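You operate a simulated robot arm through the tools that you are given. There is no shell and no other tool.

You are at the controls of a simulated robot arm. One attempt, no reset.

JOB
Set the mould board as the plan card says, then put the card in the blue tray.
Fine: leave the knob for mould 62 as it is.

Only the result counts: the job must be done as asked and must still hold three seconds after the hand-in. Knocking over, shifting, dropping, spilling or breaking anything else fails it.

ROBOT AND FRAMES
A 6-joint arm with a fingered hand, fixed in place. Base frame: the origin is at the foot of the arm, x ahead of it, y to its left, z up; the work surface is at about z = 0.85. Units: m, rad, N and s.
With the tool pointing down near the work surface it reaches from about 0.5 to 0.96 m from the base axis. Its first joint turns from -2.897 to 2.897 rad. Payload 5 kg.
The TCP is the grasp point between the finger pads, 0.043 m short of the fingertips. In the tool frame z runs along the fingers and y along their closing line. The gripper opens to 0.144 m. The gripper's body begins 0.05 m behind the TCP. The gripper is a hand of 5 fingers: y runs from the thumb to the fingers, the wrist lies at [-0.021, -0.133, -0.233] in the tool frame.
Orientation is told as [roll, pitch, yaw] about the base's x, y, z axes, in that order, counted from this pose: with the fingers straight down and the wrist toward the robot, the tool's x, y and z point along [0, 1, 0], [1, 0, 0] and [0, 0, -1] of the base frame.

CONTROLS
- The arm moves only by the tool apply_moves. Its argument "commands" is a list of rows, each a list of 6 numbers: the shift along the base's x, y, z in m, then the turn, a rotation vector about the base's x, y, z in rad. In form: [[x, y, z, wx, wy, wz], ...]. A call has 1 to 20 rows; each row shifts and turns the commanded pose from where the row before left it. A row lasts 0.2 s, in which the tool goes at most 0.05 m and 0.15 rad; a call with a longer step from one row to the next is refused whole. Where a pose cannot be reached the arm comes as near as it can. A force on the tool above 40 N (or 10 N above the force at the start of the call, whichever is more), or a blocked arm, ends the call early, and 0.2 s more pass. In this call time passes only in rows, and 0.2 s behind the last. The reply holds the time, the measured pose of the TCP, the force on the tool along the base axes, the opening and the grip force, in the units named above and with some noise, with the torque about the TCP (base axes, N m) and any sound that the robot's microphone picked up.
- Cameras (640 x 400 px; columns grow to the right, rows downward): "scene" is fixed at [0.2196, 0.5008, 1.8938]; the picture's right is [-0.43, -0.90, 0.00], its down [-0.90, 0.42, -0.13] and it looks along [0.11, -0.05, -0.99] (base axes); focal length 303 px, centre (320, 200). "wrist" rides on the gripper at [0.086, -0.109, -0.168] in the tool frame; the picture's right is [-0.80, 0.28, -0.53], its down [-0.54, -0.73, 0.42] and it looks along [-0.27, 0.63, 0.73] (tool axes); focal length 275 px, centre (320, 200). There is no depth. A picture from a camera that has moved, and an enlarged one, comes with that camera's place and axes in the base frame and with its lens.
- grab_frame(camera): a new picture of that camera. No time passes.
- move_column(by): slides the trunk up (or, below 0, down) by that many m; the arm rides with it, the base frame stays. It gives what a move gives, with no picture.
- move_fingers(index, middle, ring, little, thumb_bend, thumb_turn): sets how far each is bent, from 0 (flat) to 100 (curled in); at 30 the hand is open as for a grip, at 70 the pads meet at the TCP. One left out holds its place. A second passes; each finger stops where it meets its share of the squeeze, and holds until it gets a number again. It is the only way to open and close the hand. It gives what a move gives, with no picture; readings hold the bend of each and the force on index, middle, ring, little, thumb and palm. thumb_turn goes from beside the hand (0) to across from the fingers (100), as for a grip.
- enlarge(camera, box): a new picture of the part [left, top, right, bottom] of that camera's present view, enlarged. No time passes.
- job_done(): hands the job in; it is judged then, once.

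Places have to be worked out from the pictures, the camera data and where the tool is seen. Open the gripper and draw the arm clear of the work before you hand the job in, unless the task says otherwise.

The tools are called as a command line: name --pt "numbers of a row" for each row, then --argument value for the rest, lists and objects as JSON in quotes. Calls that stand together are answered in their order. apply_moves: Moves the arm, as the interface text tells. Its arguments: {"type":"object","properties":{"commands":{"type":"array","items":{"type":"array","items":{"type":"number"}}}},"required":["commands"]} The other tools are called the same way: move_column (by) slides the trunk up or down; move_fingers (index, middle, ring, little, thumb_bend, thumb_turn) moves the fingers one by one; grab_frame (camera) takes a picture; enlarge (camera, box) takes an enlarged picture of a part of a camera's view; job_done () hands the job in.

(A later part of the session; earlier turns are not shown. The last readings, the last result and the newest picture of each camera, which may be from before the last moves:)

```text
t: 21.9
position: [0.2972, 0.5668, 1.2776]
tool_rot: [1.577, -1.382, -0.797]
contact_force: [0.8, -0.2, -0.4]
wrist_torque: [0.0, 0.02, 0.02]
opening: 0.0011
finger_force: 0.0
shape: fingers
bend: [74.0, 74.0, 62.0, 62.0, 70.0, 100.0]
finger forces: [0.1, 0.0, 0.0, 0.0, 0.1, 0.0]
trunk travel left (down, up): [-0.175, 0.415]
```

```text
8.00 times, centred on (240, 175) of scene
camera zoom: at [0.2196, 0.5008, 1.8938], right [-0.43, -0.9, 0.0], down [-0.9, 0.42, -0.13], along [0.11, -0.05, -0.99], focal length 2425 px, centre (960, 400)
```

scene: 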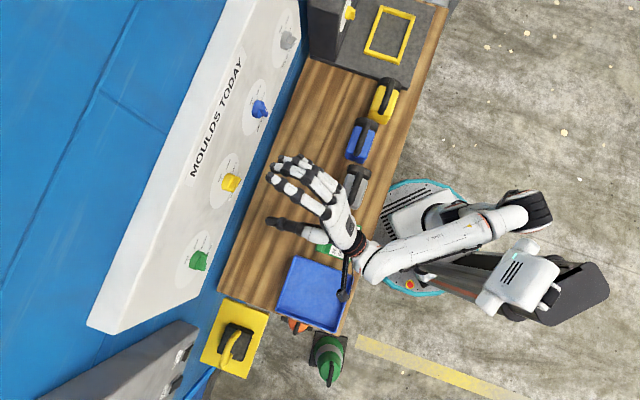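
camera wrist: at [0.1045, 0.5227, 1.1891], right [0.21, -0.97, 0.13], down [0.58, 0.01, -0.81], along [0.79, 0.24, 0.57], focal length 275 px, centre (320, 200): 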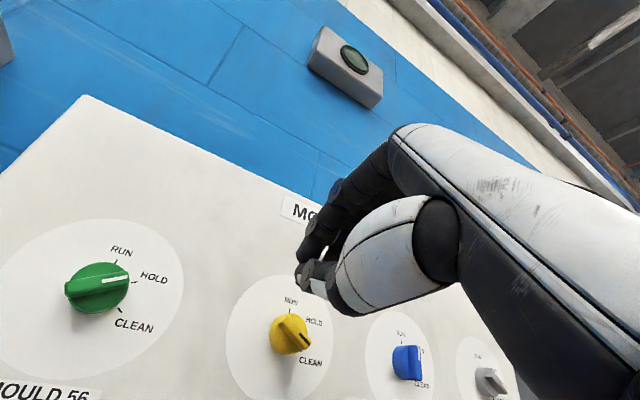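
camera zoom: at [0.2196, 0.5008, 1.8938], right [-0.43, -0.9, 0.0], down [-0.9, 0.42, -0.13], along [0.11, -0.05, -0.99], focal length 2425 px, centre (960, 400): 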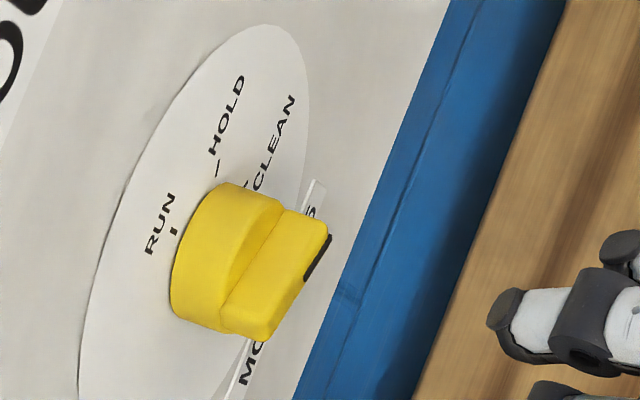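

The knob is about 10° off CLEAN and stays where it is left, so there are no detents. I'll lower the trunk another 15 cm, bring the hand back up, and test whether a negative roll becomes reachable away from the board.

move_column --by -0.15

apply_moves --pt "0.005 -0.005 0.0275 0 0 0" --pt "0.005 -0.005 0.0275 0 0 0" --pt "0.005 -0.005 0.0275 0 0 0" --pt "0.005 -0.005 0.0275 0 0 0" --pt "0.003 0.003 0 -0.07 -0.07 0" --pt "0 0 0 -0.07 -0.07 0" --pt "0 0 0 -0.07 -0.07 0"

```text
t: 23.7
position: [0.2984, 0.5659, 1.128]
tool_rot: [1.576, -1.384, -0.798]
contact_force: [0.1, -0.7, 0.7]
wrist_torque: [-0.01, 0.0, -0.02]
opening: 0.0012
finger_force: 0.0
shape: fingers
bend: [74.0, 74.0, 62.0, 62.0, 70.0, 100.0]
finger forces: [0.1, 0.0, 0.1, 0.0, 0.0, 0.0]
trunk travel left (down, up): [-0.025, 0.565]
```

```text
t: 25.3
position: [0.321, 0.5492, 1.2378]
tool_rot: [-1.595, -1.459, 2.376]
contact_force: [-0.2, 0.4, -0.3]
wrist_torque: [0.02, 0.0, -0.04]
opening: 0.0013
finger_force: 0.0
shape: fingers
bend: [74.0, 74.0, 62.0, 62.0, 70.0, 100.0]
finger forces: [0.1, 0.0, 0.0, 0.0, 0.1, 0.1]
trunk travel left (down, up): [-0.025, 0.565]
```

That helped: φ = −6° is now reached with no warning at f = 0.615. I'll keep rolling to −32° to test the limit.

apply_moves --pt "0 0 0 -0.07 -0.07 0" --pt "0 0 0 -0.07 -0.07 0" --pt "0 0 0 -0.07 -0.07 0" --pt "0 0 0 -0.07 -0.07 0" --pt "0 0 0 -0.035 -0.035 0"

grab_frame --camera "scene"

grab_frame --camera "wrist"

```text
t: 26.5
position: [0.2899, 0.5603, 1.2561]
tool_rot: [-1.569, -1.017, 2.339]
contact_force: [-0.1, 0.2, -1.5]
wrist_torque: [-0.01, -0.03, 0.04]
opening: 0.0015
finger_force: 0.0
shape: fingers
bend: [74.0, 74.0, 62.0, 62.0, 70.0, 100.0]
finger forces: [0.0, 0.0, 0.0, 0.0, 0.0, 0.0]
out of reach, approached as far as the arm can: row 3, 4, 5
trunk travel left (down, up): [-0.025, 0.565]
```

```text
taken
```

scene: 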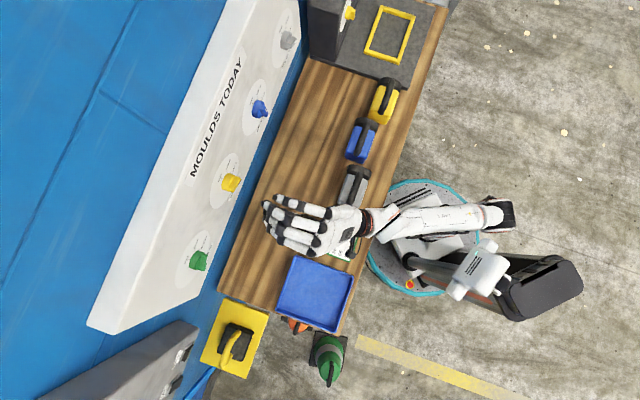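

```text
taken
camera wrist: at [0.1567, 0.4555, 1.1194], right [-0.02, -0.75, 0.66], down [0.89, -0.31, -0.33], along [0.45, 0.58, 0.67], focal length 275 px, centre (320, 200)
```

wrist: 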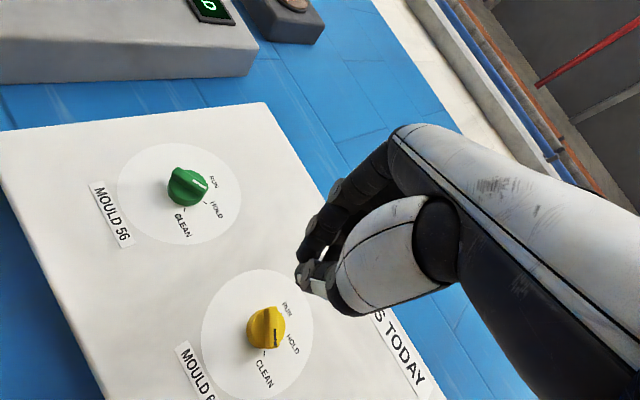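

At −32° it's still ~3 cm short on position (it wants the wrist further left/up). I'll test whether yawing the hand slightly (wrist to the left, pointing a bit right) frees that up.

apply_moves --pt "0 0 0 0 0 -0.1" --pt "0 0 0 0 0 -0.1" --pt "0.01 -0.004 -0.006 0 0 0" --pt "0.01 -0.004 -0.006 0 0 0" --pt "0.01 -0.004 -0.006 0 0 0"

```text
t: 27.7
position: [0.3186, 0.5486, 1.2382]
tool_rot: [-1.577, -1.015, 2.159]
contact_force: [-0.8, 0.3, 0.3]
wrist_torque: [-0.02, 0.0, 0.0]
opening: 0.001
finger_force: 0.0
shape: fingers
bend: [74.0, 74.0, 62.0, 62.0, 70.0, 100.0]
finger forces: [0.0, 0.0, 0.1, 0.0, 0.0, 0.0]
trunk travel left (down, up): [-0.025, 0.565]
```

With a small yaw (pointing 11° right of the board normal) a −32° roll is fully reachable. So I'll re-grip yellow in a pose that ends there: rotate the hand back +50° about the board normal at standoff, and reopen the fingers.

move_fingers --index 61 --middle 61 --thumb_bend 61

apply_moves --pt "0.002 0.0005 0 0.0882 0.0882 0" --pt "0.002 0.0005 0 0.0882 0.0882 0" --pt "0.002 0.0005 0 0.0882 0.0882 0" --pt "0.002 0.0005 0 0.0882 0.0882 0" --pt "0.002 0.0005 0 0.0882 0.0882 0" --pt "0.002 0.0005 0 0.0882 0.0882 0" --pt "0.002 0.0005 0 0.0882 0.0882 0"

grab_frame --camera "wrist"

```text
t: 28.7
position: [0.3188, 0.5494, 1.2373]
tool_rot: [-1.58, -1.013, 2.16]
contact_force: [-0.3, -0.1, 0.4]
wrist_torque: [0.02, 0.01, 0.01]
opening: 0.0384
finger_force: 0.0
shape: fingers
bend: [61.0, 61.0, 62.0, 62.0, 61.0, 100.0]
finger forces: [0.0, 0.0, 0.0, 0.1, 0.0, 0.0]
trunk travel left (down, up): [-0.025, 0.565]
```

```text
t: 30.3
position: [0.3349, 0.5527, 1.2374]
tool_rot: [1.098, -1.229, -0.472]
contact_force: [0.6, -0.9, 1.1]
wrist_torque: [-0.04, 0.03, 0.0]
opening: 0.0384
finger_force: 0.0
shape: fingers
bend: [61.0, 61.0, 62.0, 62.0, 61.0, 100.0]
finger forces: [0.1, 0.0, 0.1, 0.0, 0.0, 0.0]
trunk travel left (down, up): [-0.025, 0.565]
```

```text
taken
camera wrist: at [0.1218, 0.5377, 1.1876], right [0.09, -0.99, 0.11], down [0.41, -0.06, -0.91], along [0.91, 0.13, 0.4], focal length 275 px, centre (320, 200)
```

wrist: 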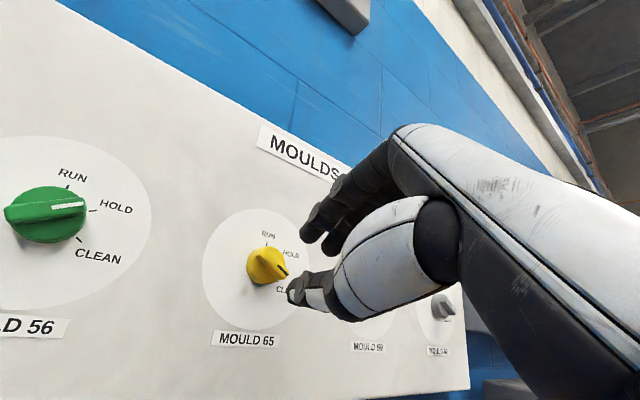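

enlarge --camera "wrist" --box '[230, 225, 320, 305]'

```text
5.00 times, centred on (275, 265) of wrist
camera zoom: at [0.1218, 0.5377, 1.1876], right [0.09, -0.99, 0.11], down [0.41, -0.06, -0.91], along [0.91, 0.13, 0.4], focal length 1376 px, centre (545, -125)
```

zoom: 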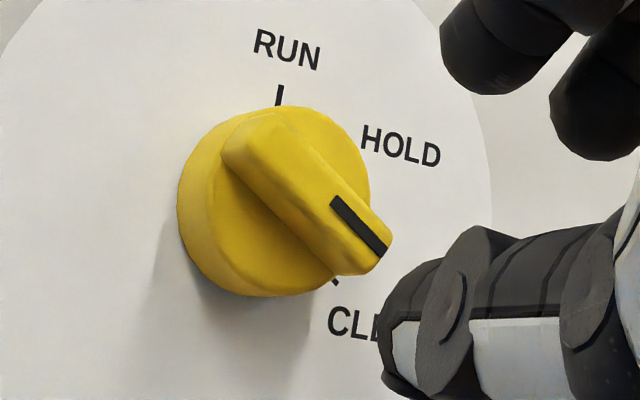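

The predicted bar centre matches the picture (within 2 px in the enlarged view). I'll advance 5.7 cm straight along the board normal to straddle the bar.

apply_moves --pt "0.0106 0.0106 0.0005 0 0 0" --pt "0.0106 0.0106 0 0 0 0" --pt "0.0106 0.0106 0 0 0 0" --pt "0.0085 0.0085 0 0 0 0"

enlarge --camera "wrist" --box '[230, 190, 350, 290]'

enlarge --camera "scene" --box '[205, 150, 285, 210]'

```text
t: 31.3
position: [0.3729, 0.5925, 1.2402]
tool_rot: [1.096, -1.23, -0.472]
contact_force: [0.0, -0.6, 0.0]
wrist_torque: [0.0, 0.02, -0.02]
opening: 0.0385
finger_force: 0.0
shape: fingers
bend: [61.0, 61.0, 62.0, 62.0, 61.0, 100.0]
finger forces: [0.0, 0.1, 0.0, 0.0, 0.0, 0.1]
trunk travel left (down, up): [-0.025, 0.565]
```

```text
4.00 times, centred on (290, 240) of wrist
camera zoom: at [0.1619, 0.5765, 1.1884], right [0.09, -0.99, 0.11], down [0.41, -0.06, -0.91], along [0.91, 0.13, 0.4], focal length 1101 px, centre (440, 40)
```

zoom: 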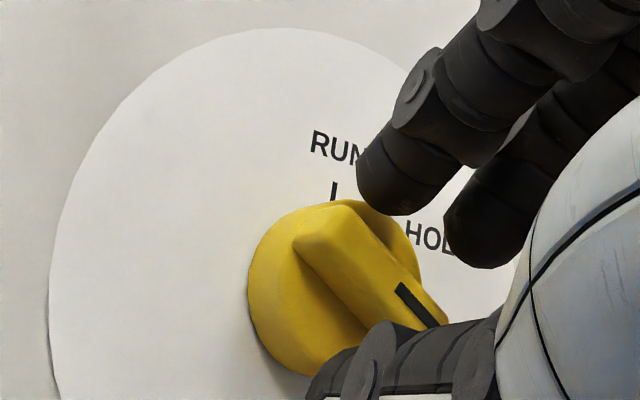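

```text
6.67 times, centred on (245, 180) of scene
camera zoom: at [0.2196, 0.5008, 1.8938], right [-0.43, -0.9, 0.0], down [-0.9, 0.42, -0.13], along [0.11, -0.05, -0.99], focal length 2021 px, centre (820, 333)
```

zoom: 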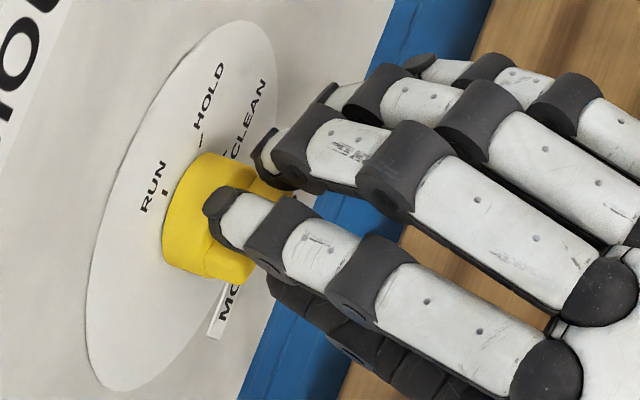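

The straddle looks good, but computing the mark's direction gives about 122°, so the knob is still at CLEAN. I'll roll the hand another 12° clockwise so it sits square on the bar, then close.

apply_moves --pt "0.0005 -0.0005 0 0.0742 0.0742 0" --pt "0.0005 -0.0005 0 0.0742 0.0742 0"

move_fingers --index 74 --middle 74 --thumb_bend 76

enlarge --camera "wrist" --box '[230, 190, 350, 290]'

```text
t: 31.9
position: [0.3741, 0.5916, 1.2384]
tool_rot: [1.223, -1.027, -0.587]
contact_force: [0.1, 0.1, 0.0]
wrist_torque: [-0.01, 0.02, 0.03]
opening: 0.0382
finger_force: 0.1
shape: fingers
bend: [61.0, 61.0, 62.0, 62.0, 61.0, 100.0]
finger forces: [0.1, 0.0, 0.1, 0.1, 0.1, 0.0]
trunk travel left (down, up): [-0.025, 0.565]
```

```text
t: 32.9
position: [0.3739, 0.5905, 1.2392]
tool_rot: [1.226, -1.029, -0.587]
contact_force: [-1.9, -4.9, 6.8]
wrist_torque: [0.1, -0.16, -0.09]
opening: 0.0015
finger_force: 6.2
shape: fingers
bend: [72.0, 73.0, 62.0, 62.0, 74.0, 100.0]
finger forces: [11.7, 0.1, 0.0, 0.0, 0.0, 0.0]
trunk travel left (down, up): [-0.025, 0.565]
```

```text
4.00 times, centred on (290, 240) of wrist
camera zoom: at [0.1567, 0.5804, 1.2184], right [0.1, -0.99, -0.05], down [0.27, 0.08, -0.96], along [0.96, 0.08, 0.28], focal length 1101 px, centre (440, 40)
```

zoom: 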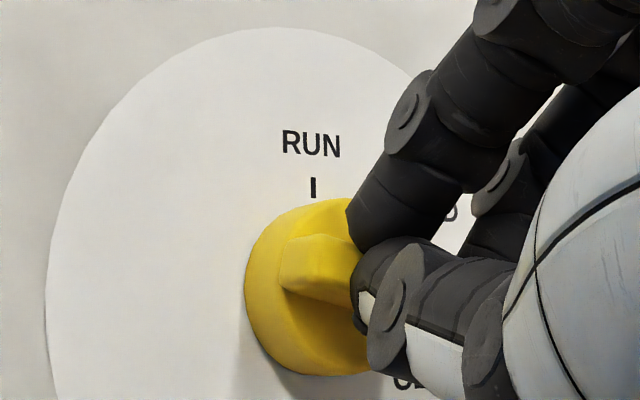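

enlarge --camera "scene" --box '[205, 150, 285, 210]'

enlarge --camera "wrist" --box '[280, 215, 350, 275]'

```text
6.67 times, centred on (245, 180) of scene
camera zoom: at [0.2196, 0.5008, 1.8938], right [-0.43, -0.9, 0.0], down [-0.9, 0.42, -0.13], along [0.11, -0.05, -0.99], focal length 2021 px, centre (820, 333)
```

zoom: 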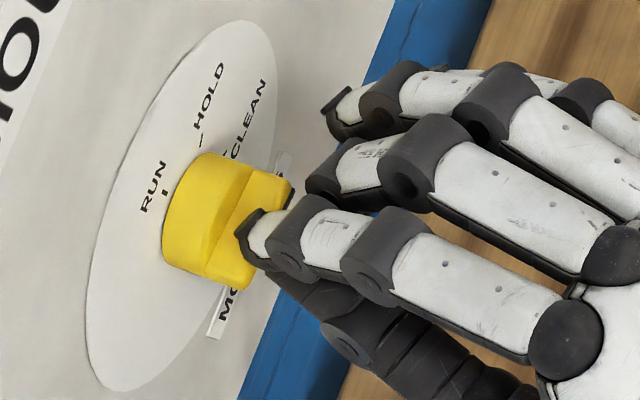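

```text
6.67 times, centred on (315, 245) of wrist
camera zoom: at [0.1567, 0.5804, 1.2184], right [0.1, -0.99, -0.05], down [0.27, 0.08, -0.96], along [0.96, 0.08, 0.28], focal length 1835 px, centre (353, -100)
```

zoom: 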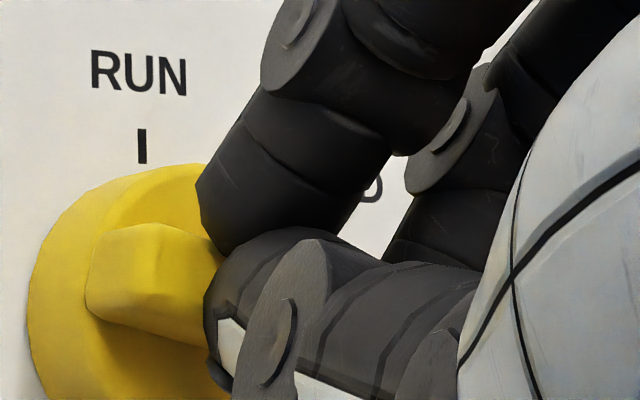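

The tips only caught the front edge of the bar, and it got nudged. I'll open, then look before going a few millimetres deeper.

move_fingers --index 60 --middle 60 --thumb_bend 60

enlarge --camera "wrist" --box '[230, 190, 350, 290]'

enlarge --camera "scene" --box '[205, 150, 285, 210]'

```text
t: 33.9
position: [0.3736, 0.5917, 1.2388]
tool_rot: [1.222, -1.03, -0.585]
contact_force: [-9.5, -4.9, -0.5]
wrist_torque: [-0.03, 0.08, -0.03]
opening: 0.0421
finger_force: 4.6
shape: fingers
bend: [60.0, 73.0, 62.0, 62.0, 60.0, 100.0]
finger forces: [0.1, 10.3, 0.1, 0.0, 0.0, 0.0]
trunk travel left (down, up): [-0.025, 0.565]
```

```text
4.00 times, centred on (290, 240) of wrist
camera zoom: at [0.1562, 0.5812, 1.2178], right [0.1, -0.99, -0.05], down [0.27, 0.07, -0.96], along [0.96, 0.08, 0.28], focal length 1101 px, centre (440, 40)
```

zoom: 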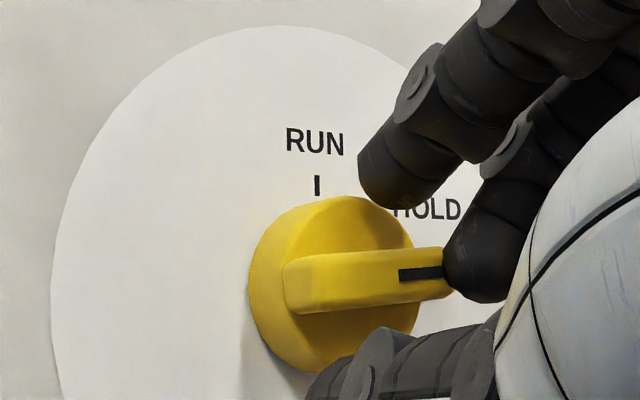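

```text
6.67 times, centred on (245, 180) of scene
camera zoom: at [0.2196, 0.5008, 1.8938], right [-0.43, -0.9, 0.0], down [-0.9, 0.42, -0.13], along [0.11, -0.05, -0.99], focal length 2021 px, centre (820, 333)
```

zoom: 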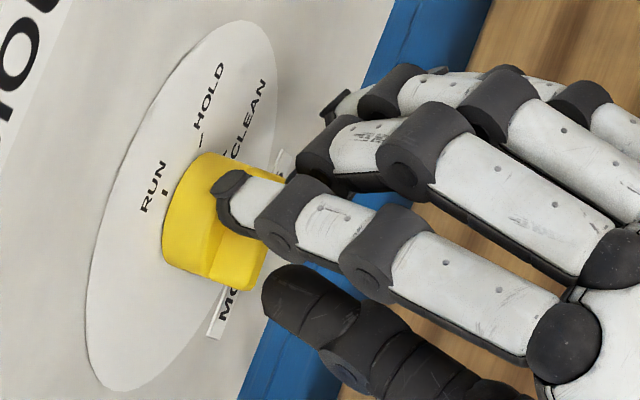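

The middle finger has hooked under the bar's right end and turned it to about 83°, which is the right direction. Raising the hand a little will push that end up further, so I'll go 4 mm and check.

apply_moves --pt "0 0 0.002 0 0 0" --pt "0 0 0.002 0 0 0"

enlarge --camera "wrist" --box '[230, 190, 350, 290]'

```text
t: 34.5
position: [0.3743, 0.5918, 1.243]
tool_rot: [1.225, -1.029, -0.589]
contact_force: [-9.8, -6.0, 0.3]
wrist_torque: [0.03, -0.03, -0.13]
opening: 0.0422
finger_force: 5.2
shape: fingers
bend: [60.0, 73.0, 62.0, 62.0, 60.0, 100.0]
finger forces: [0.0, 11.1, 0.0, 0.0, 0.0, 0.1]
trunk travel left (down, up): [-0.025, 0.565]
```

```text
4.00 times, centred on (290, 240) of wrist
camera zoom: at [0.1557, 0.5813, 1.222], right [0.1, -0.99, -0.05], down [0.27, 0.08, -0.96], along [0.96, 0.08, 0.28], focal length 1101 px, centre (440, 40)
```

zoom: 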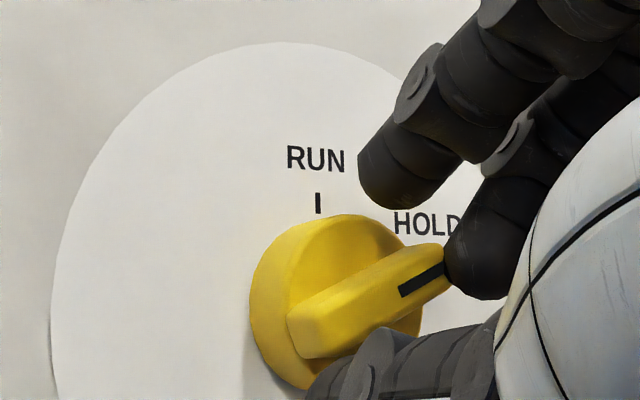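

Four millimetres turned it to about 68°. Another ~2 mm should bring it to HOLD (60°).

apply_moves --pt "0 0 0.002 0 0 0"

enlarge --camera "wrist" --box '[230, 190, 350, 290]'

enlarge --camera "scene" --box '[205, 150, 285, 210]'

```text
t: 34.9
position: [0.3733, 0.5925, 1.245]
tool_rot: [1.221, -1.026, -0.584]
contact_force: [-9.5, -5.8, -1.6]
wrist_torque: [-0.06, 0.11, -0.07]
opening: 0.0425
finger_force: 5.6
shape: fingers
bend: [60.0, 73.0, 62.0, 62.0, 60.0, 100.0]
finger forces: [0.1, 10.4, 0.1, 0.0, 0.7, 0.0]
trunk travel left (down, up): [-0.025, 0.565]
```

```text
4.00 times, centred on (290, 240) of wrist
camera zoom: at [0.1557, 0.5813, 1.2237], right [0.1, -0.99, -0.05], down [0.27, 0.07, -0.96], along [0.96, 0.08, 0.28], focal length 1101 px, centre (440, 40)
```

zoom: 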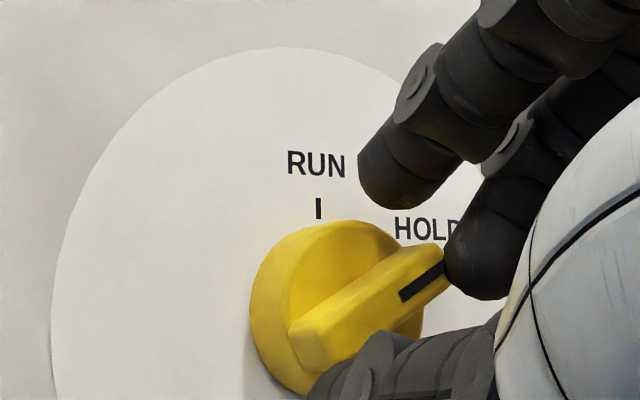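

```text
6.67 times, centred on (245, 180) of scene
camera zoom: at [0.2196, 0.5008, 1.8938], right [-0.43, -0.9, 0.0], down [-0.9, 0.42, -0.13], along [0.11, -0.05, -0.99], focal length 2021 px, centre (820, 333)
```

zoom: 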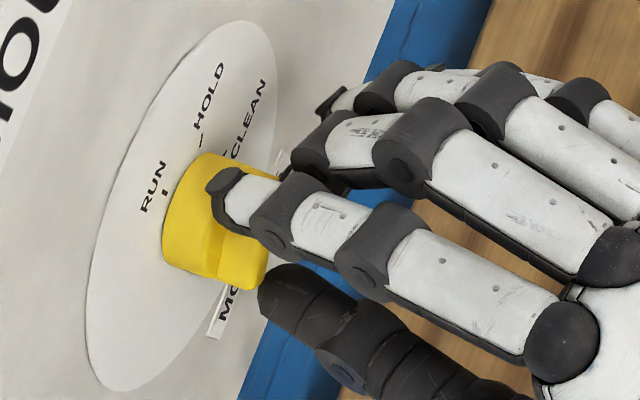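

The mark now computes to about 60°, on HOLD. I'll unload the hooked middle finger by curling it slightly away from the bar and opening the thumb a touch, then check that the knob stays.

move_fingers --middle 77 --thumb_bend 56

enlarge --camera "wrist" --box '[230, 190, 350, 290]'

```text
t: 35.9
position: [0.3737, 0.5922, 1.2445]
tool_rot: [1.222, -1.027, -0.583]
contact_force: [0.1, 0.2, -0.3]
wrist_torque: [-0.03, 0.01, -0.01]
opening: 0.0489
finger_force: 0.1
shape: fingers
bend: [60.0, 77.0, 62.0, 62.0, 56.0, 100.0]
finger forces: [0.0, 0.1, 0.1, 0.0, 0.1, 0.0]
trunk travel left (down, up): [-0.025, 0.565]
```

```text
4.00 times, centred on (290, 240) of wrist
camera zoom: at [0.1566, 0.5818, 1.2235], right [0.1, -0.99, -0.05], down [0.27, 0.07, -0.96], along [0.96, 0.08, 0.28], focal length 1101 px, centre (440, 40)
```

zoom: 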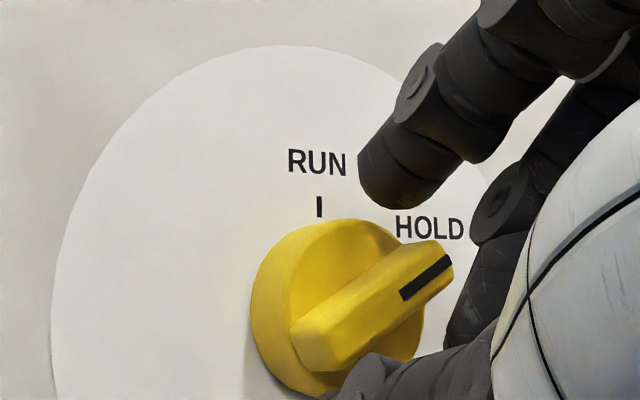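

All contact forces are zero and the knob stayed near 61°. Backing straight out from the board now.

apply_moves --pt "-0.0071 -0.0071 0 0 0 0" --pt "-0.0106 -0.0106 0 0 0 0" --pt "-0.0141 -0.0141 0 0 0 0" --pt "-0.0141 -0.0141 0 0 0 0" --pt "-0.0141 -0.0141 0 0 0 0"

grab_frame --camera "wrist"

enlarge --camera "wrist" --box '[210, 205, 320, 305]'

enlarge --camera "scene" --box '[205, 150, 285, 210]'

```text
t: 37.1
position: [0.3152, 0.5297, 1.2445]
tool_rot: [1.222, -1.025, -0.587]
contact_force: [-0.2, 0.3, -0.1]
wrist_torque: [0.02, 0.01, 0.01]
opening: 0.049
finger_force: 0.1
shape: fingers
bend: [60.0, 77.0, 62.0, 62.0, 56.0, 100.0]
finger forces: [0.0, 0.0, 0.1, 0.0, 0.0, 0.1]
trunk travel left (down, up): [-0.025, 0.565]
```

```text
taken
camera wrist: at [0.0972, 0.521, 1.2237], right [0.1, -0.99, -0.05], down [0.27, 0.07, -0.96], along [0.96, 0.08, 0.28], focal length 275 px, centre (320, 200)
```

wrist: 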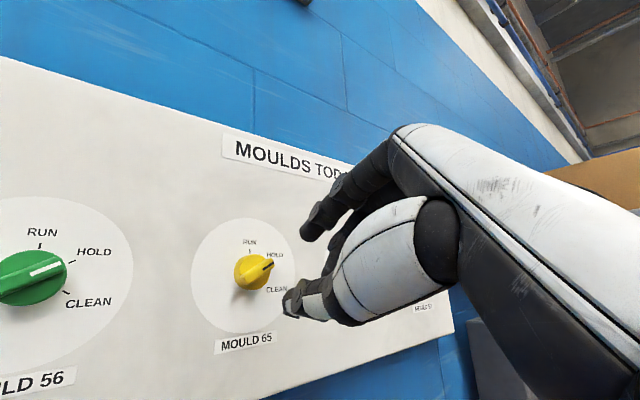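

```text
4.00 times, centred on (265, 255) of wrist
camera zoom: at [0.0972, 0.521, 1.2237], right [0.1, -0.99, -0.05], down [0.27, 0.07, -0.96], along [0.96, 0.08, 0.28], focal length 1101 px, centre (540, -20)
```

zoom: 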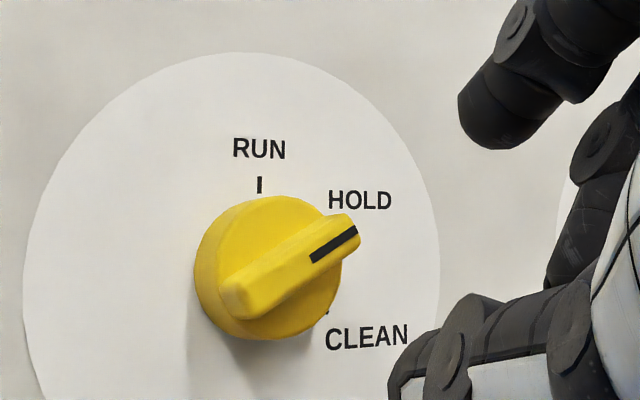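

```text
6.67 times, centred on (245, 180) of scene
camera zoom: at [0.2196, 0.5008, 1.8938], right [-0.43, -0.9, 0.0], down [-0.9, 0.42, -0.13], along [0.11, -0.05, -0.99], focal length 2021 px, centre (820, 333)
```

zoom: 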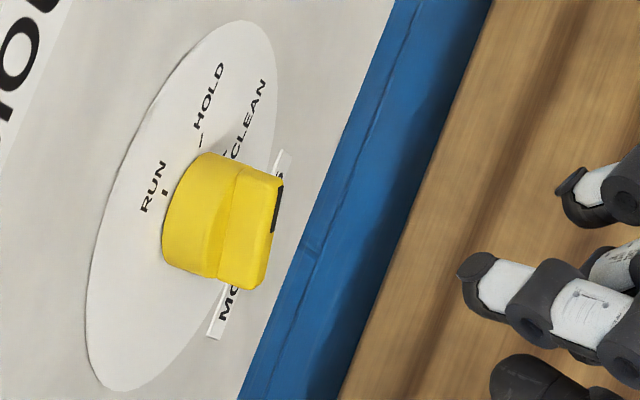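

Yellow reads about 62° from this view. For calibration I'll measure the green knob, which still sits at its original HOLD setting, from the same viewpoint.

enlarge --camera "wrist" --box '[0, 200, 140, 340]'

enlarge --camera "scene" --box '[165, 225, 230, 300]'

```text
2.86 times, centred on (70, 270) of wrist
camera zoom: at [0.0972, 0.521, 1.2237], right [0.1, -0.99, -0.05], down [0.27, 0.07, -0.96], along [0.96, 0.08, 0.28], focal length 786 px, centre (1034, 0)
```

zoom: 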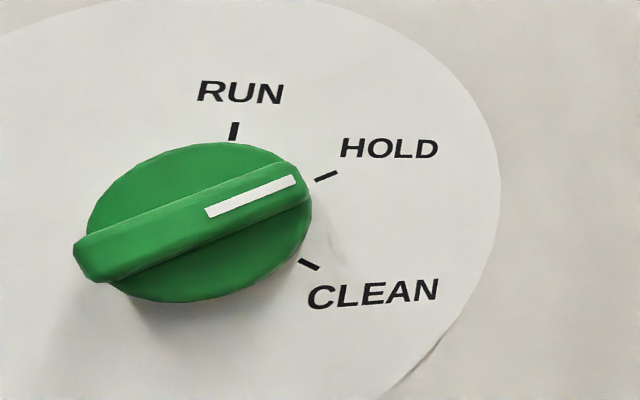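

```text
5.33 times, centred on (198, 262) of scene
camera zoom: at [0.2196, 0.5008, 1.8938], right [-0.43, -0.9, 0.0], down [-0.9, 0.42, -0.13], along [0.11, -0.05, -0.99], focal length 1617 px, centre (973, -133)
```

zoom: 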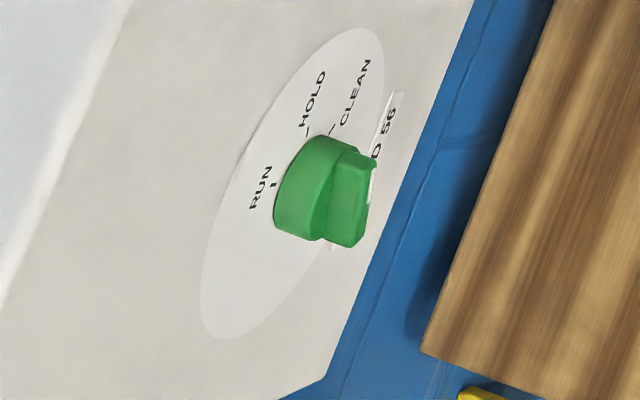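

Measured the same way, green's HOLD reads 63.7° and yellow 62.3°, so yellow is set within about 1.5°. The tick geometry also confirms 60° spacing. Next is green (HOLD to CLEAN, clockwise): I'll straighten the hand to φ≈+5° and move in front of it.

move_fingers --index 57 --middle 57 --ring 57 --little 57 --thumb_bend 58

apply_moves --pt "-0.022 0.0284 -0.0019 -0.0404 -0.0838 0.0279" --pt "-0.022 0.0284 -0.0019 -0.0404 -0.0838 0.0279" --pt "-0.022 0.0284 -0.0019 -0.0404 -0.0838 0.0279" --pt "-0.022 0.0284 -0.0019 -0.0404 -0.0838 0.0279" --pt "-0.022 0.0284 -0.0019 -0.0404 -0.0838 0.0279"

grab_frame --camera "wrist"

grab_frame --camera "scene"

```text
t: 38.1
position: [0.3144, 0.5325, 1.2427]
tool_rot: [1.221, -1.028, -0.585]
contact_force: [0.0, 0.7, 0.2]
wrist_torque: [0.02, -0.03, -0.01]
opening: 0.0549
finger_force: 0.0
shape: fingers
bend: [56.0, 56.0, 56.0, 56.0, 57.0, 100.0]
finger forces: [0.0, 0.0, 0.0, 0.0, 0.0, 0.0]
trunk travel left (down, up): [-0.025, 0.565]
```

```text
t: 39.3
position: [0.2048, 0.6739, 1.2339]
tool_rot: [1.58, -1.489, -0.792]
contact_force: [0.7, -0.4, 0.1]
wrist_torque: [-0.03, -0.02, 0.12]
opening: 0.0548
finger_force: 0.0
shape: fingers
bend: [56.0, 56.0, 56.0, 56.0, 57.0, 100.0]
finger forces: [0.0, 0.0, 0.0, 0.1, 0.0, 0.0]
trunk travel left (down, up): [-0.025, 0.565]
```

```text
taken
camera wrist: at [0.0179, 0.6225, 1.1334], right [0.2, -0.96, 0.22], down [0.64, -0.04, -0.77], along [0.74, 0.29, 0.6], focal length 275 px, centre (320, 200)
```

wrist: 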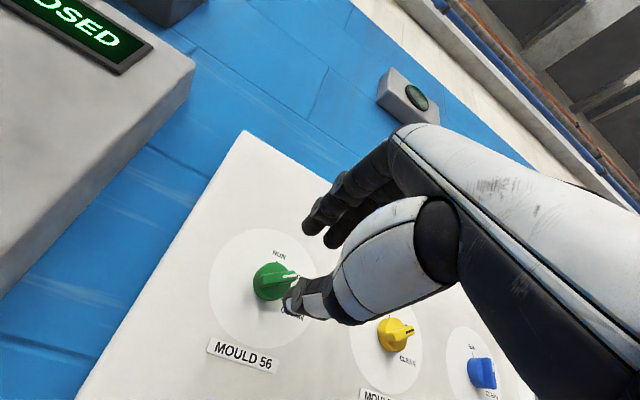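

```text
taken
```

scene: 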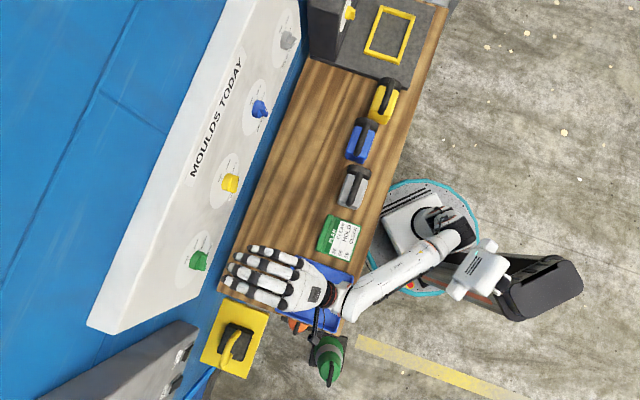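

Reached without warnings, facing the green knob at φ≈4.7°. I'll zoom to check alignment.

enlarge --camera "wrist" --box '[230, 225, 330, 325]'

```text
4.00 times, centred on (280, 275) of wrist
camera zoom: at [0.0179, 0.6225, 1.1334], right [0.2, -0.96, 0.22], down [0.64, -0.04, -0.77], along [0.74, 0.29, 0.6], focal length 1101 px, centre (480, -100)
```

zoom: 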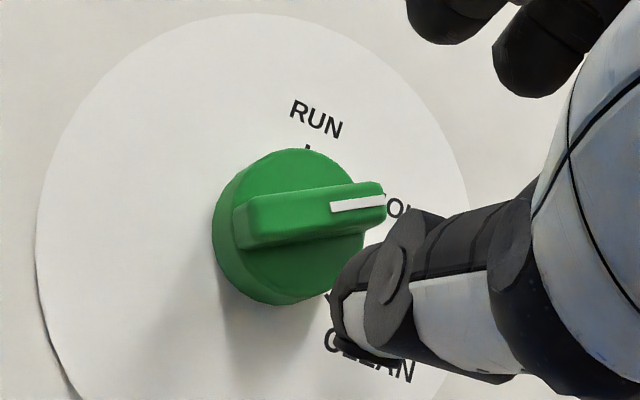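

The tool axis is within about 2 mm of the bar centre. I'll advance to f≈0.688 so the tips reach deeper on the bar than last time.

apply_moves --pt "0.0106 0.0106 -0.001 0 0 0" --pt "0.0106 0.0106 0 0 0 0" --pt "0.0106 0.0106 0 0 0 0" --pt "0.0106 0.0106 0 0 0 0" --pt "0.0049 0.0049 0 0 0 0"

enlarge --camera "wrist" --box '[230, 190, 350, 290]'

enlarge --camera "scene" --box '[170, 225, 260, 290]'

```text
t: 40.5
position: [0.251, 0.7202, 1.2333]
tool_rot: [1.571, -1.488, -0.784]
contact_force: [0.2, 0.4, 0.5]
wrist_torque: [-0.01, 0.0, -0.03]
opening: 0.0549
finger_force: 0.0
shape: fingers
bend: [56.0, 56.0, 56.0, 56.0, 57.0, 100.0]
finger forces: [0.0, 0.0, 0.0, 0.0, 0.0, 0.1]
trunk travel left (down, up): [-0.025, 0.565]
```

```text
4.00 times, centred on (290, 240) of wrist
camera zoom: at [0.0645, 0.6697, 1.1332], right [0.2, -0.96, 0.22], down [0.64, -0.04, -0.77], along [0.74, 0.29, 0.6], focal length 1101 px, centre (440, 40)
```

zoom: 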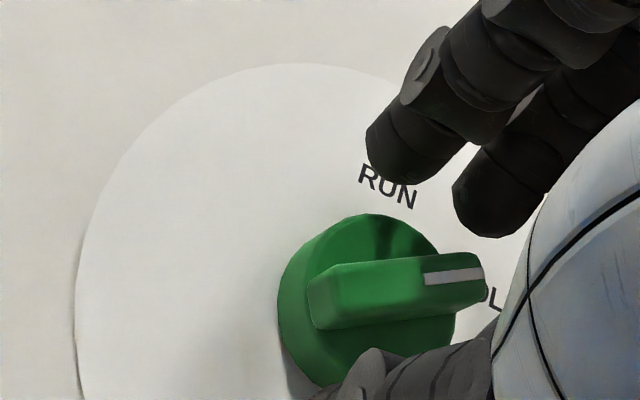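

```text
6.15 times, centred on (215, 258) of scene
camera zoom: at [0.2196, 0.5008, 1.8938], right [-0.43, -0.9, 0.0], down [-0.9, 0.42, -0.13], along [0.11, -0.05, -0.99], focal length 1866 px, centre (966, -154)
```

zoom: 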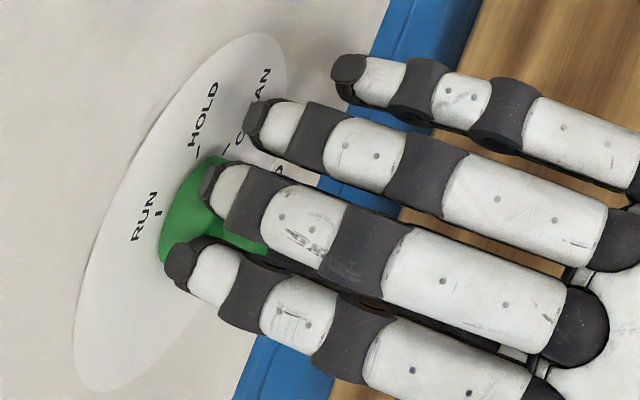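

The tips straddle the green bar, with the middle finger above its right end. I'll close index and middle onto the bar from above first, which should swing it clockwise into line with the hand.

move_fingers --index 68 --middle 68

enlarge --camera "wrist" --box '[230, 190, 350, 290]'

enlarge --camera "scene" --box '[170, 225, 260, 290]'

```text
t: 41.5
position: [0.251, 0.7194, 1.2344]
tool_rot: [1.586, -1.485, -0.798]
contact_force: [2.2, -3.3, 4.2]
wrist_torque: [0.15, -0.14, -0.24]
opening: 0.0344
finger_force: 3.0
shape: fingers
bend: [68.0, 65.0, 56.0, 56.0, 57.0, 100.0]
finger forces: [0.4, 5.8, 0.0, 0.0, 0.1, 0.1]
trunk travel left (down, up): [-0.025, 0.565]
```

```text
4.00 times, centred on (290, 240) of wrist
camera zoom: at [0.0645, 0.6683, 1.1345], right [0.2, -0.96, 0.21], down [0.64, -0.04, -0.77], along [0.74, 0.29, 0.6], focal length 1101 px, centre (440, 40)
```

zoom: 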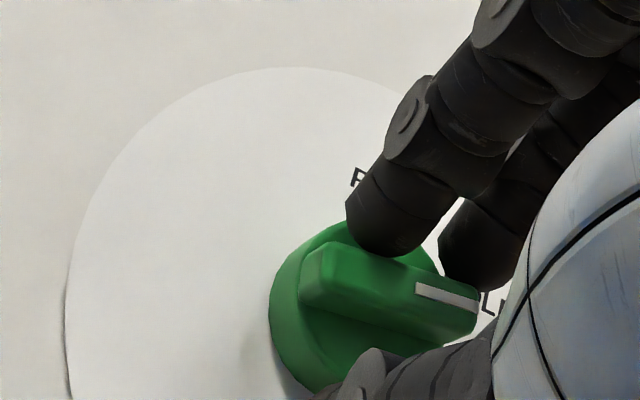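

```text
6.15 times, centred on (215, 258) of scene
camera zoom: at [0.2196, 0.5008, 1.8938], right [-0.43, -0.9, 0.0], down [-0.9, 0.42, -0.13], along [0.11, -0.05, -0.99], focal length 1866 px, centre (966, -154)
```

zoom: 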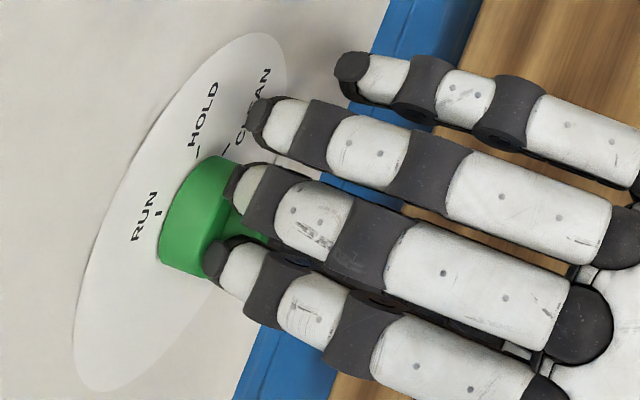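

The bar swung to about 79°. I'll close the thumb and squeeze the middle a bit more to complete the pinch.

move_fingers --index 72 --middle 72 --thumb_bend 72

enlarge --camera "wrist" --box '[230, 190, 350, 290]'

enlarge --camera "scene" --box '[170, 225, 260, 290]'

```text
t: 42.5
position: [0.2507, 0.7198, 1.2354]
tool_rot: [1.59, -1.485, -0.8]
contact_force: [5.0, -2.2, 11.2]
wrist_torque: [0.28, -0.3, -0.05]
opening: 0.0138
finger_force: 11.2
shape: fingers
bend: [71.0, 67.0, 56.0, 56.0, 69.0, 100.0]
finger forces: [9.1, 7.7, 0.0, 0.1, 5.1, 0.0]
trunk travel left (down, up): [-0.025, 0.565]
```

```text
4.00 times, centred on (290, 240) of wrist
camera zoom: at [0.0645, 0.6681, 1.1347], right [0.2, -0.96, 0.21], down [0.64, -0.04, -0.77], along [0.74, 0.29, 0.6], focal length 1101 px, centre (440, 40)
```

zoom: 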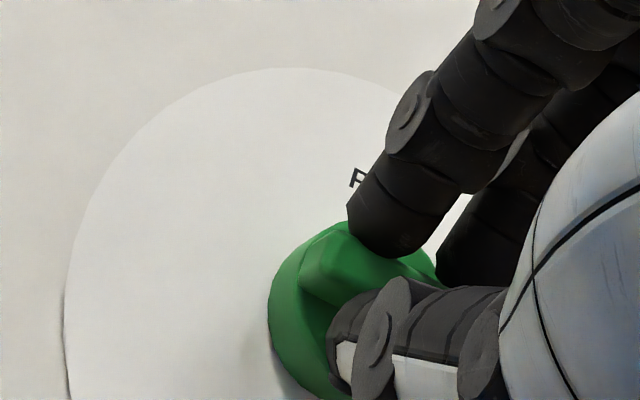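

```text
6.15 times, centred on (215, 258) of scene
camera zoom: at [0.2196, 0.5008, 1.8938], right [-0.43, -0.9, 0.0], down [-0.9, 0.42, -0.13], along [0.11, -0.05, -0.99], focal length 1866 px, centre (966, -154)
```

zoom: 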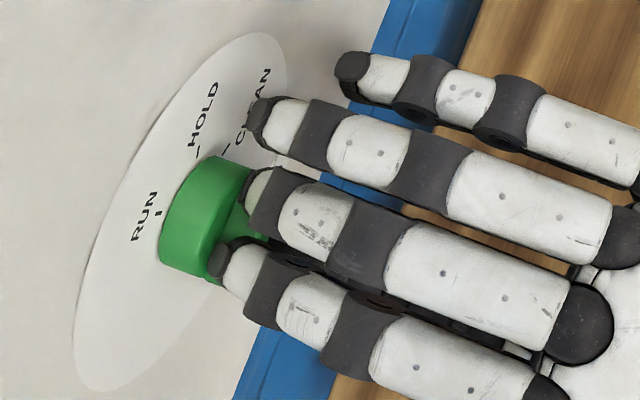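

Solid three-point pinch (index 9 N, middle 8 N, thumb 5 N) on the bar. I'll rotate the hand 25° clockwise about the board normal to φ≈30°.

apply_moves --pt "0 0 0 0.0778 0.0778 0" --pt "0 0 0 0.0778 0.0778 0" --pt "0 0 0 0.0778 0.0778 0" --pt "0 0 0 0.0778 0.0778 0"

enlarge --camera "wrist" --box '[230, 190, 350, 290]'

enlarge --camera "scene" --box '[170, 225, 260, 290]'

```text
t: 43.5
position: [0.2518, 0.72, 1.2354]
tool_rot: [1.575, -1.044, -0.789]
contact_force: [5.5, -4.5, 9.7]
wrist_torque: [0.22, -0.29, -0.2]
opening: 0.0141
finger_force: 11.3
shape: fingers
bend: [71.0, 67.0, 56.0, 56.0, 69.0, 100.0]
finger forces: [10.1, 7.3, 0.0, 0.1, 5.3, 0.0]
trunk travel left (down, up): [-0.025, 0.565]
```

```text
4.00 times, centred on (290, 240) of wrist
camera zoom: at [0.0407, 0.6919, 1.1846], right [0.21, -0.96, -0.16], down [0.37, 0.23, -0.9], along [0.9, 0.13, 0.41], focal length 1101 px, centre (440, 40)
```

zoom: 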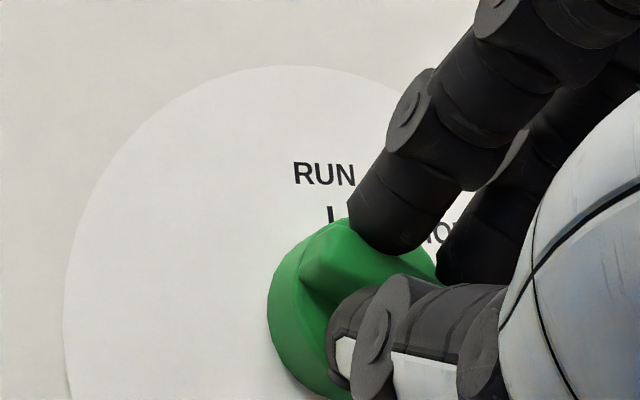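

```text
6.15 times, centred on (215, 258) of scene
camera zoom: at [0.2196, 0.5008, 1.8938], right [-0.43, -0.9, 0.0], down [-0.9, 0.42, -0.13], along [0.11, -0.05, -0.99], focal length 1866 px, centre (966, -154)
```

zoom: 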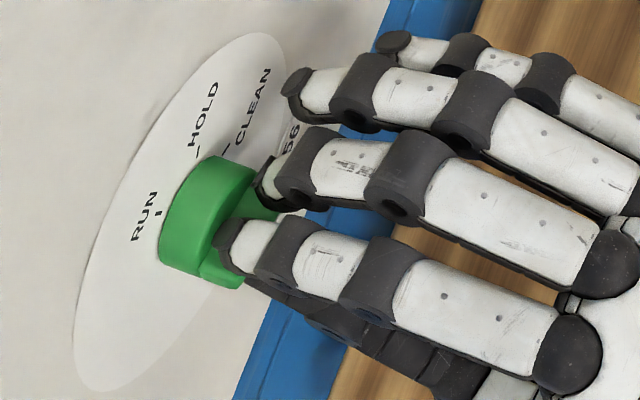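

The bar turned with the hand. I'll open the fingers and measure the mark.

move_fingers --index 57 --middle 57 --thumb_bend 57

enlarge --camera "wrist" --box '[230, 190, 350, 290]'

```text
t: 44.5
position: [0.2519, 0.7218, 1.2342]
tool_rot: [1.574, -1.044, -0.785]
contact_force: [0.8, -0.4, 1.1]
wrist_torque: [-0.02, 0.0, -0.01]
opening: 0.0562
finger_force: 0.0
shape: fingers
bend: [56.0, 56.0, 56.0, 56.0, 56.0, 100.0]
finger forces: [0.0, 0.1, 0.0, 0.1, 0.0, 0.0]
trunk travel left (down, up): [-0.025, 0.565]
```

```text
4.00 times, centred on (290, 240) of wrist
camera zoom: at [0.0406, 0.6937, 1.183], right [0.21, -0.97, -0.15], down [0.37, 0.23, -0.9], along [0.9, 0.13, 0.41], focal length 1101 px, centre (440, 40)
```

zoom: 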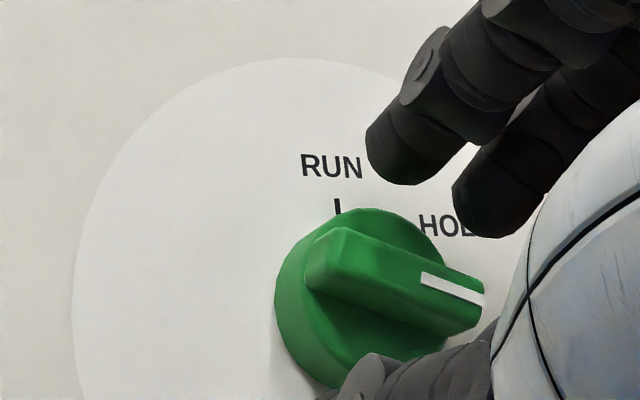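

The mark measures about 107°, roughly 13° short of CLEAN. I'll roll the open hand 10° more clockwise and pinch again.

apply_moves --pt "0 0 0 0.0619 0.0619 0" --pt "0 0 0 0.0619 0.0619 0"

move_fingers --index 72 --middle 72 --thumb_bend 72

enlarge --camera "wrist" --box '[230, 190, 350, 290]'

```text
t: 45.1
position: [0.2462, 0.7042, 1.2244]
tool_rot: [1.571, -0.869, -0.786]
contact_force: [0.6, 0.6, -1.0]
wrist_torque: [0.01, -0.05, -0.03]
opening: 0.0565
finger_force: 0.0
shape: fingers
bend: [56.0, 56.0, 56.0, 56.0, 56.0, 100.0]
finger forces: [0.0, 0.1, 0.0, 0.0, 0.0, 0.0]
out of reach, approached as far as the arm can: row 1, 2
trunk travel left (down, up): [-0.025, 0.565]
```

```text
t: 46.1
position: [0.2472, 0.7043, 1.2223]
tool_rot: [1.571, -0.871, -0.785]
contact_force: [-0.3, 0.4, 0.7]
wrist_torque: [0.0, -0.02, -0.01]
opening: 0.0026
finger_force: 0.1
shape: fingers
bend: [72.0, 72.0, 56.0, 56.0, 71.0, 100.0]
finger forces: [0.0, 0.1, 0.1, 0.0, 0.1, 0.0]
trunk travel left (down, up): [-0.025, 0.565]
```

```text
4.00 times, centred on (290, 240) of wrist
camera zoom: at [0.0305, 0.6824, 1.1967], right [0.18, -0.94, -0.3], down [0.26, 0.34, -0.9], along [0.95, 0.09, 0.31], focal length 1101 px, centre (440, 40)
```

zoom: 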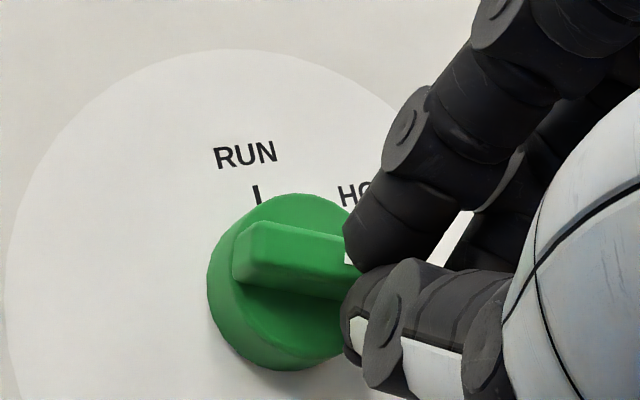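

At this low trunk height φ=40° is out of reach here, so that pinch missed the bar harmlessly. I'll open, return to the φ=30° pose, then use just the middle finger on the bar's right end and nudge downward.

move_fingers --index 55 --middle 57 --thumb_bend 55

apply_moves --pt "-0.004 -0.004 0.005 -0.0619 -0.0619 0" --pt "0 0.004 0.005 -0.0619 -0.0619 0" --pt "0.0025 0.0065 0.002 0 0 0" --pt "0.0062 0.011 0 0 0 0"

enlarge --camera "wrist" --box '[230, 190, 350, 290]'

```text
t: 47.1
position: [0.246, 0.7053, 1.223]
tool_rot: [1.573, -0.871, -0.784]
contact_force: [-0.1, 0.3, -1.0]
wrist_torque: [-0.01, -0.02, 0.02]
opening: 0.0596
finger_force: 0.1
shape: fingers
bend: [55.0, 56.0, 56.0, 56.0, 55.0, 100.0]
finger forces: [0.1, 0.0, 0.0, 0.1, 0.0, 0.0]
trunk travel left (down, up): [-0.025, 0.565]
```

```text
t: 48.1
position: [0.248, 0.7186, 1.2345]
tool_rot: [1.571, -1.046, -0.788]
contact_force: [0.2, -0.6, 1.0]
wrist_torque: [-0.04, 0.02, 0.03]
opening: 0.0597
finger_force: 0.0
shape: fingers
bend: [55.0, 56.0, 56.0, 56.0, 55.0, 100.0]
finger forces: [0.0, 0.0, 0.1, 0.1, 0.1, 0.0]
out of reach, approached as far as the arm can: row 1, 2, 3, 4
trunk travel left (down, up): [-0.025, 0.565]
```

```text
4.00 times, centred on (290, 240) of wrist
camera zoom: at [0.0373, 0.6919, 1.1845], right [0.21, -0.97, -0.15], down [0.37, 0.23, -0.9], along [0.9, 0.13, 0.41], focal length 1101 px, centre (440, 40)
```

zoom: 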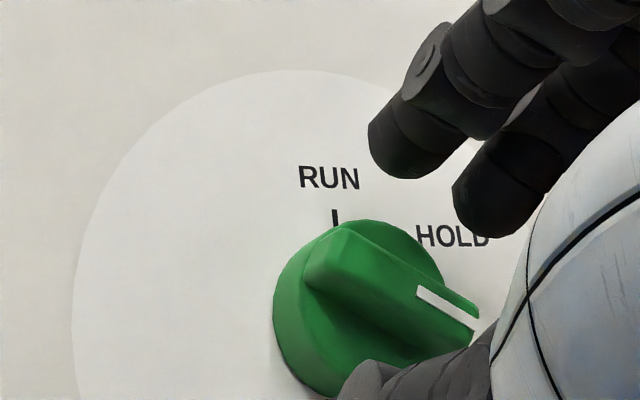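

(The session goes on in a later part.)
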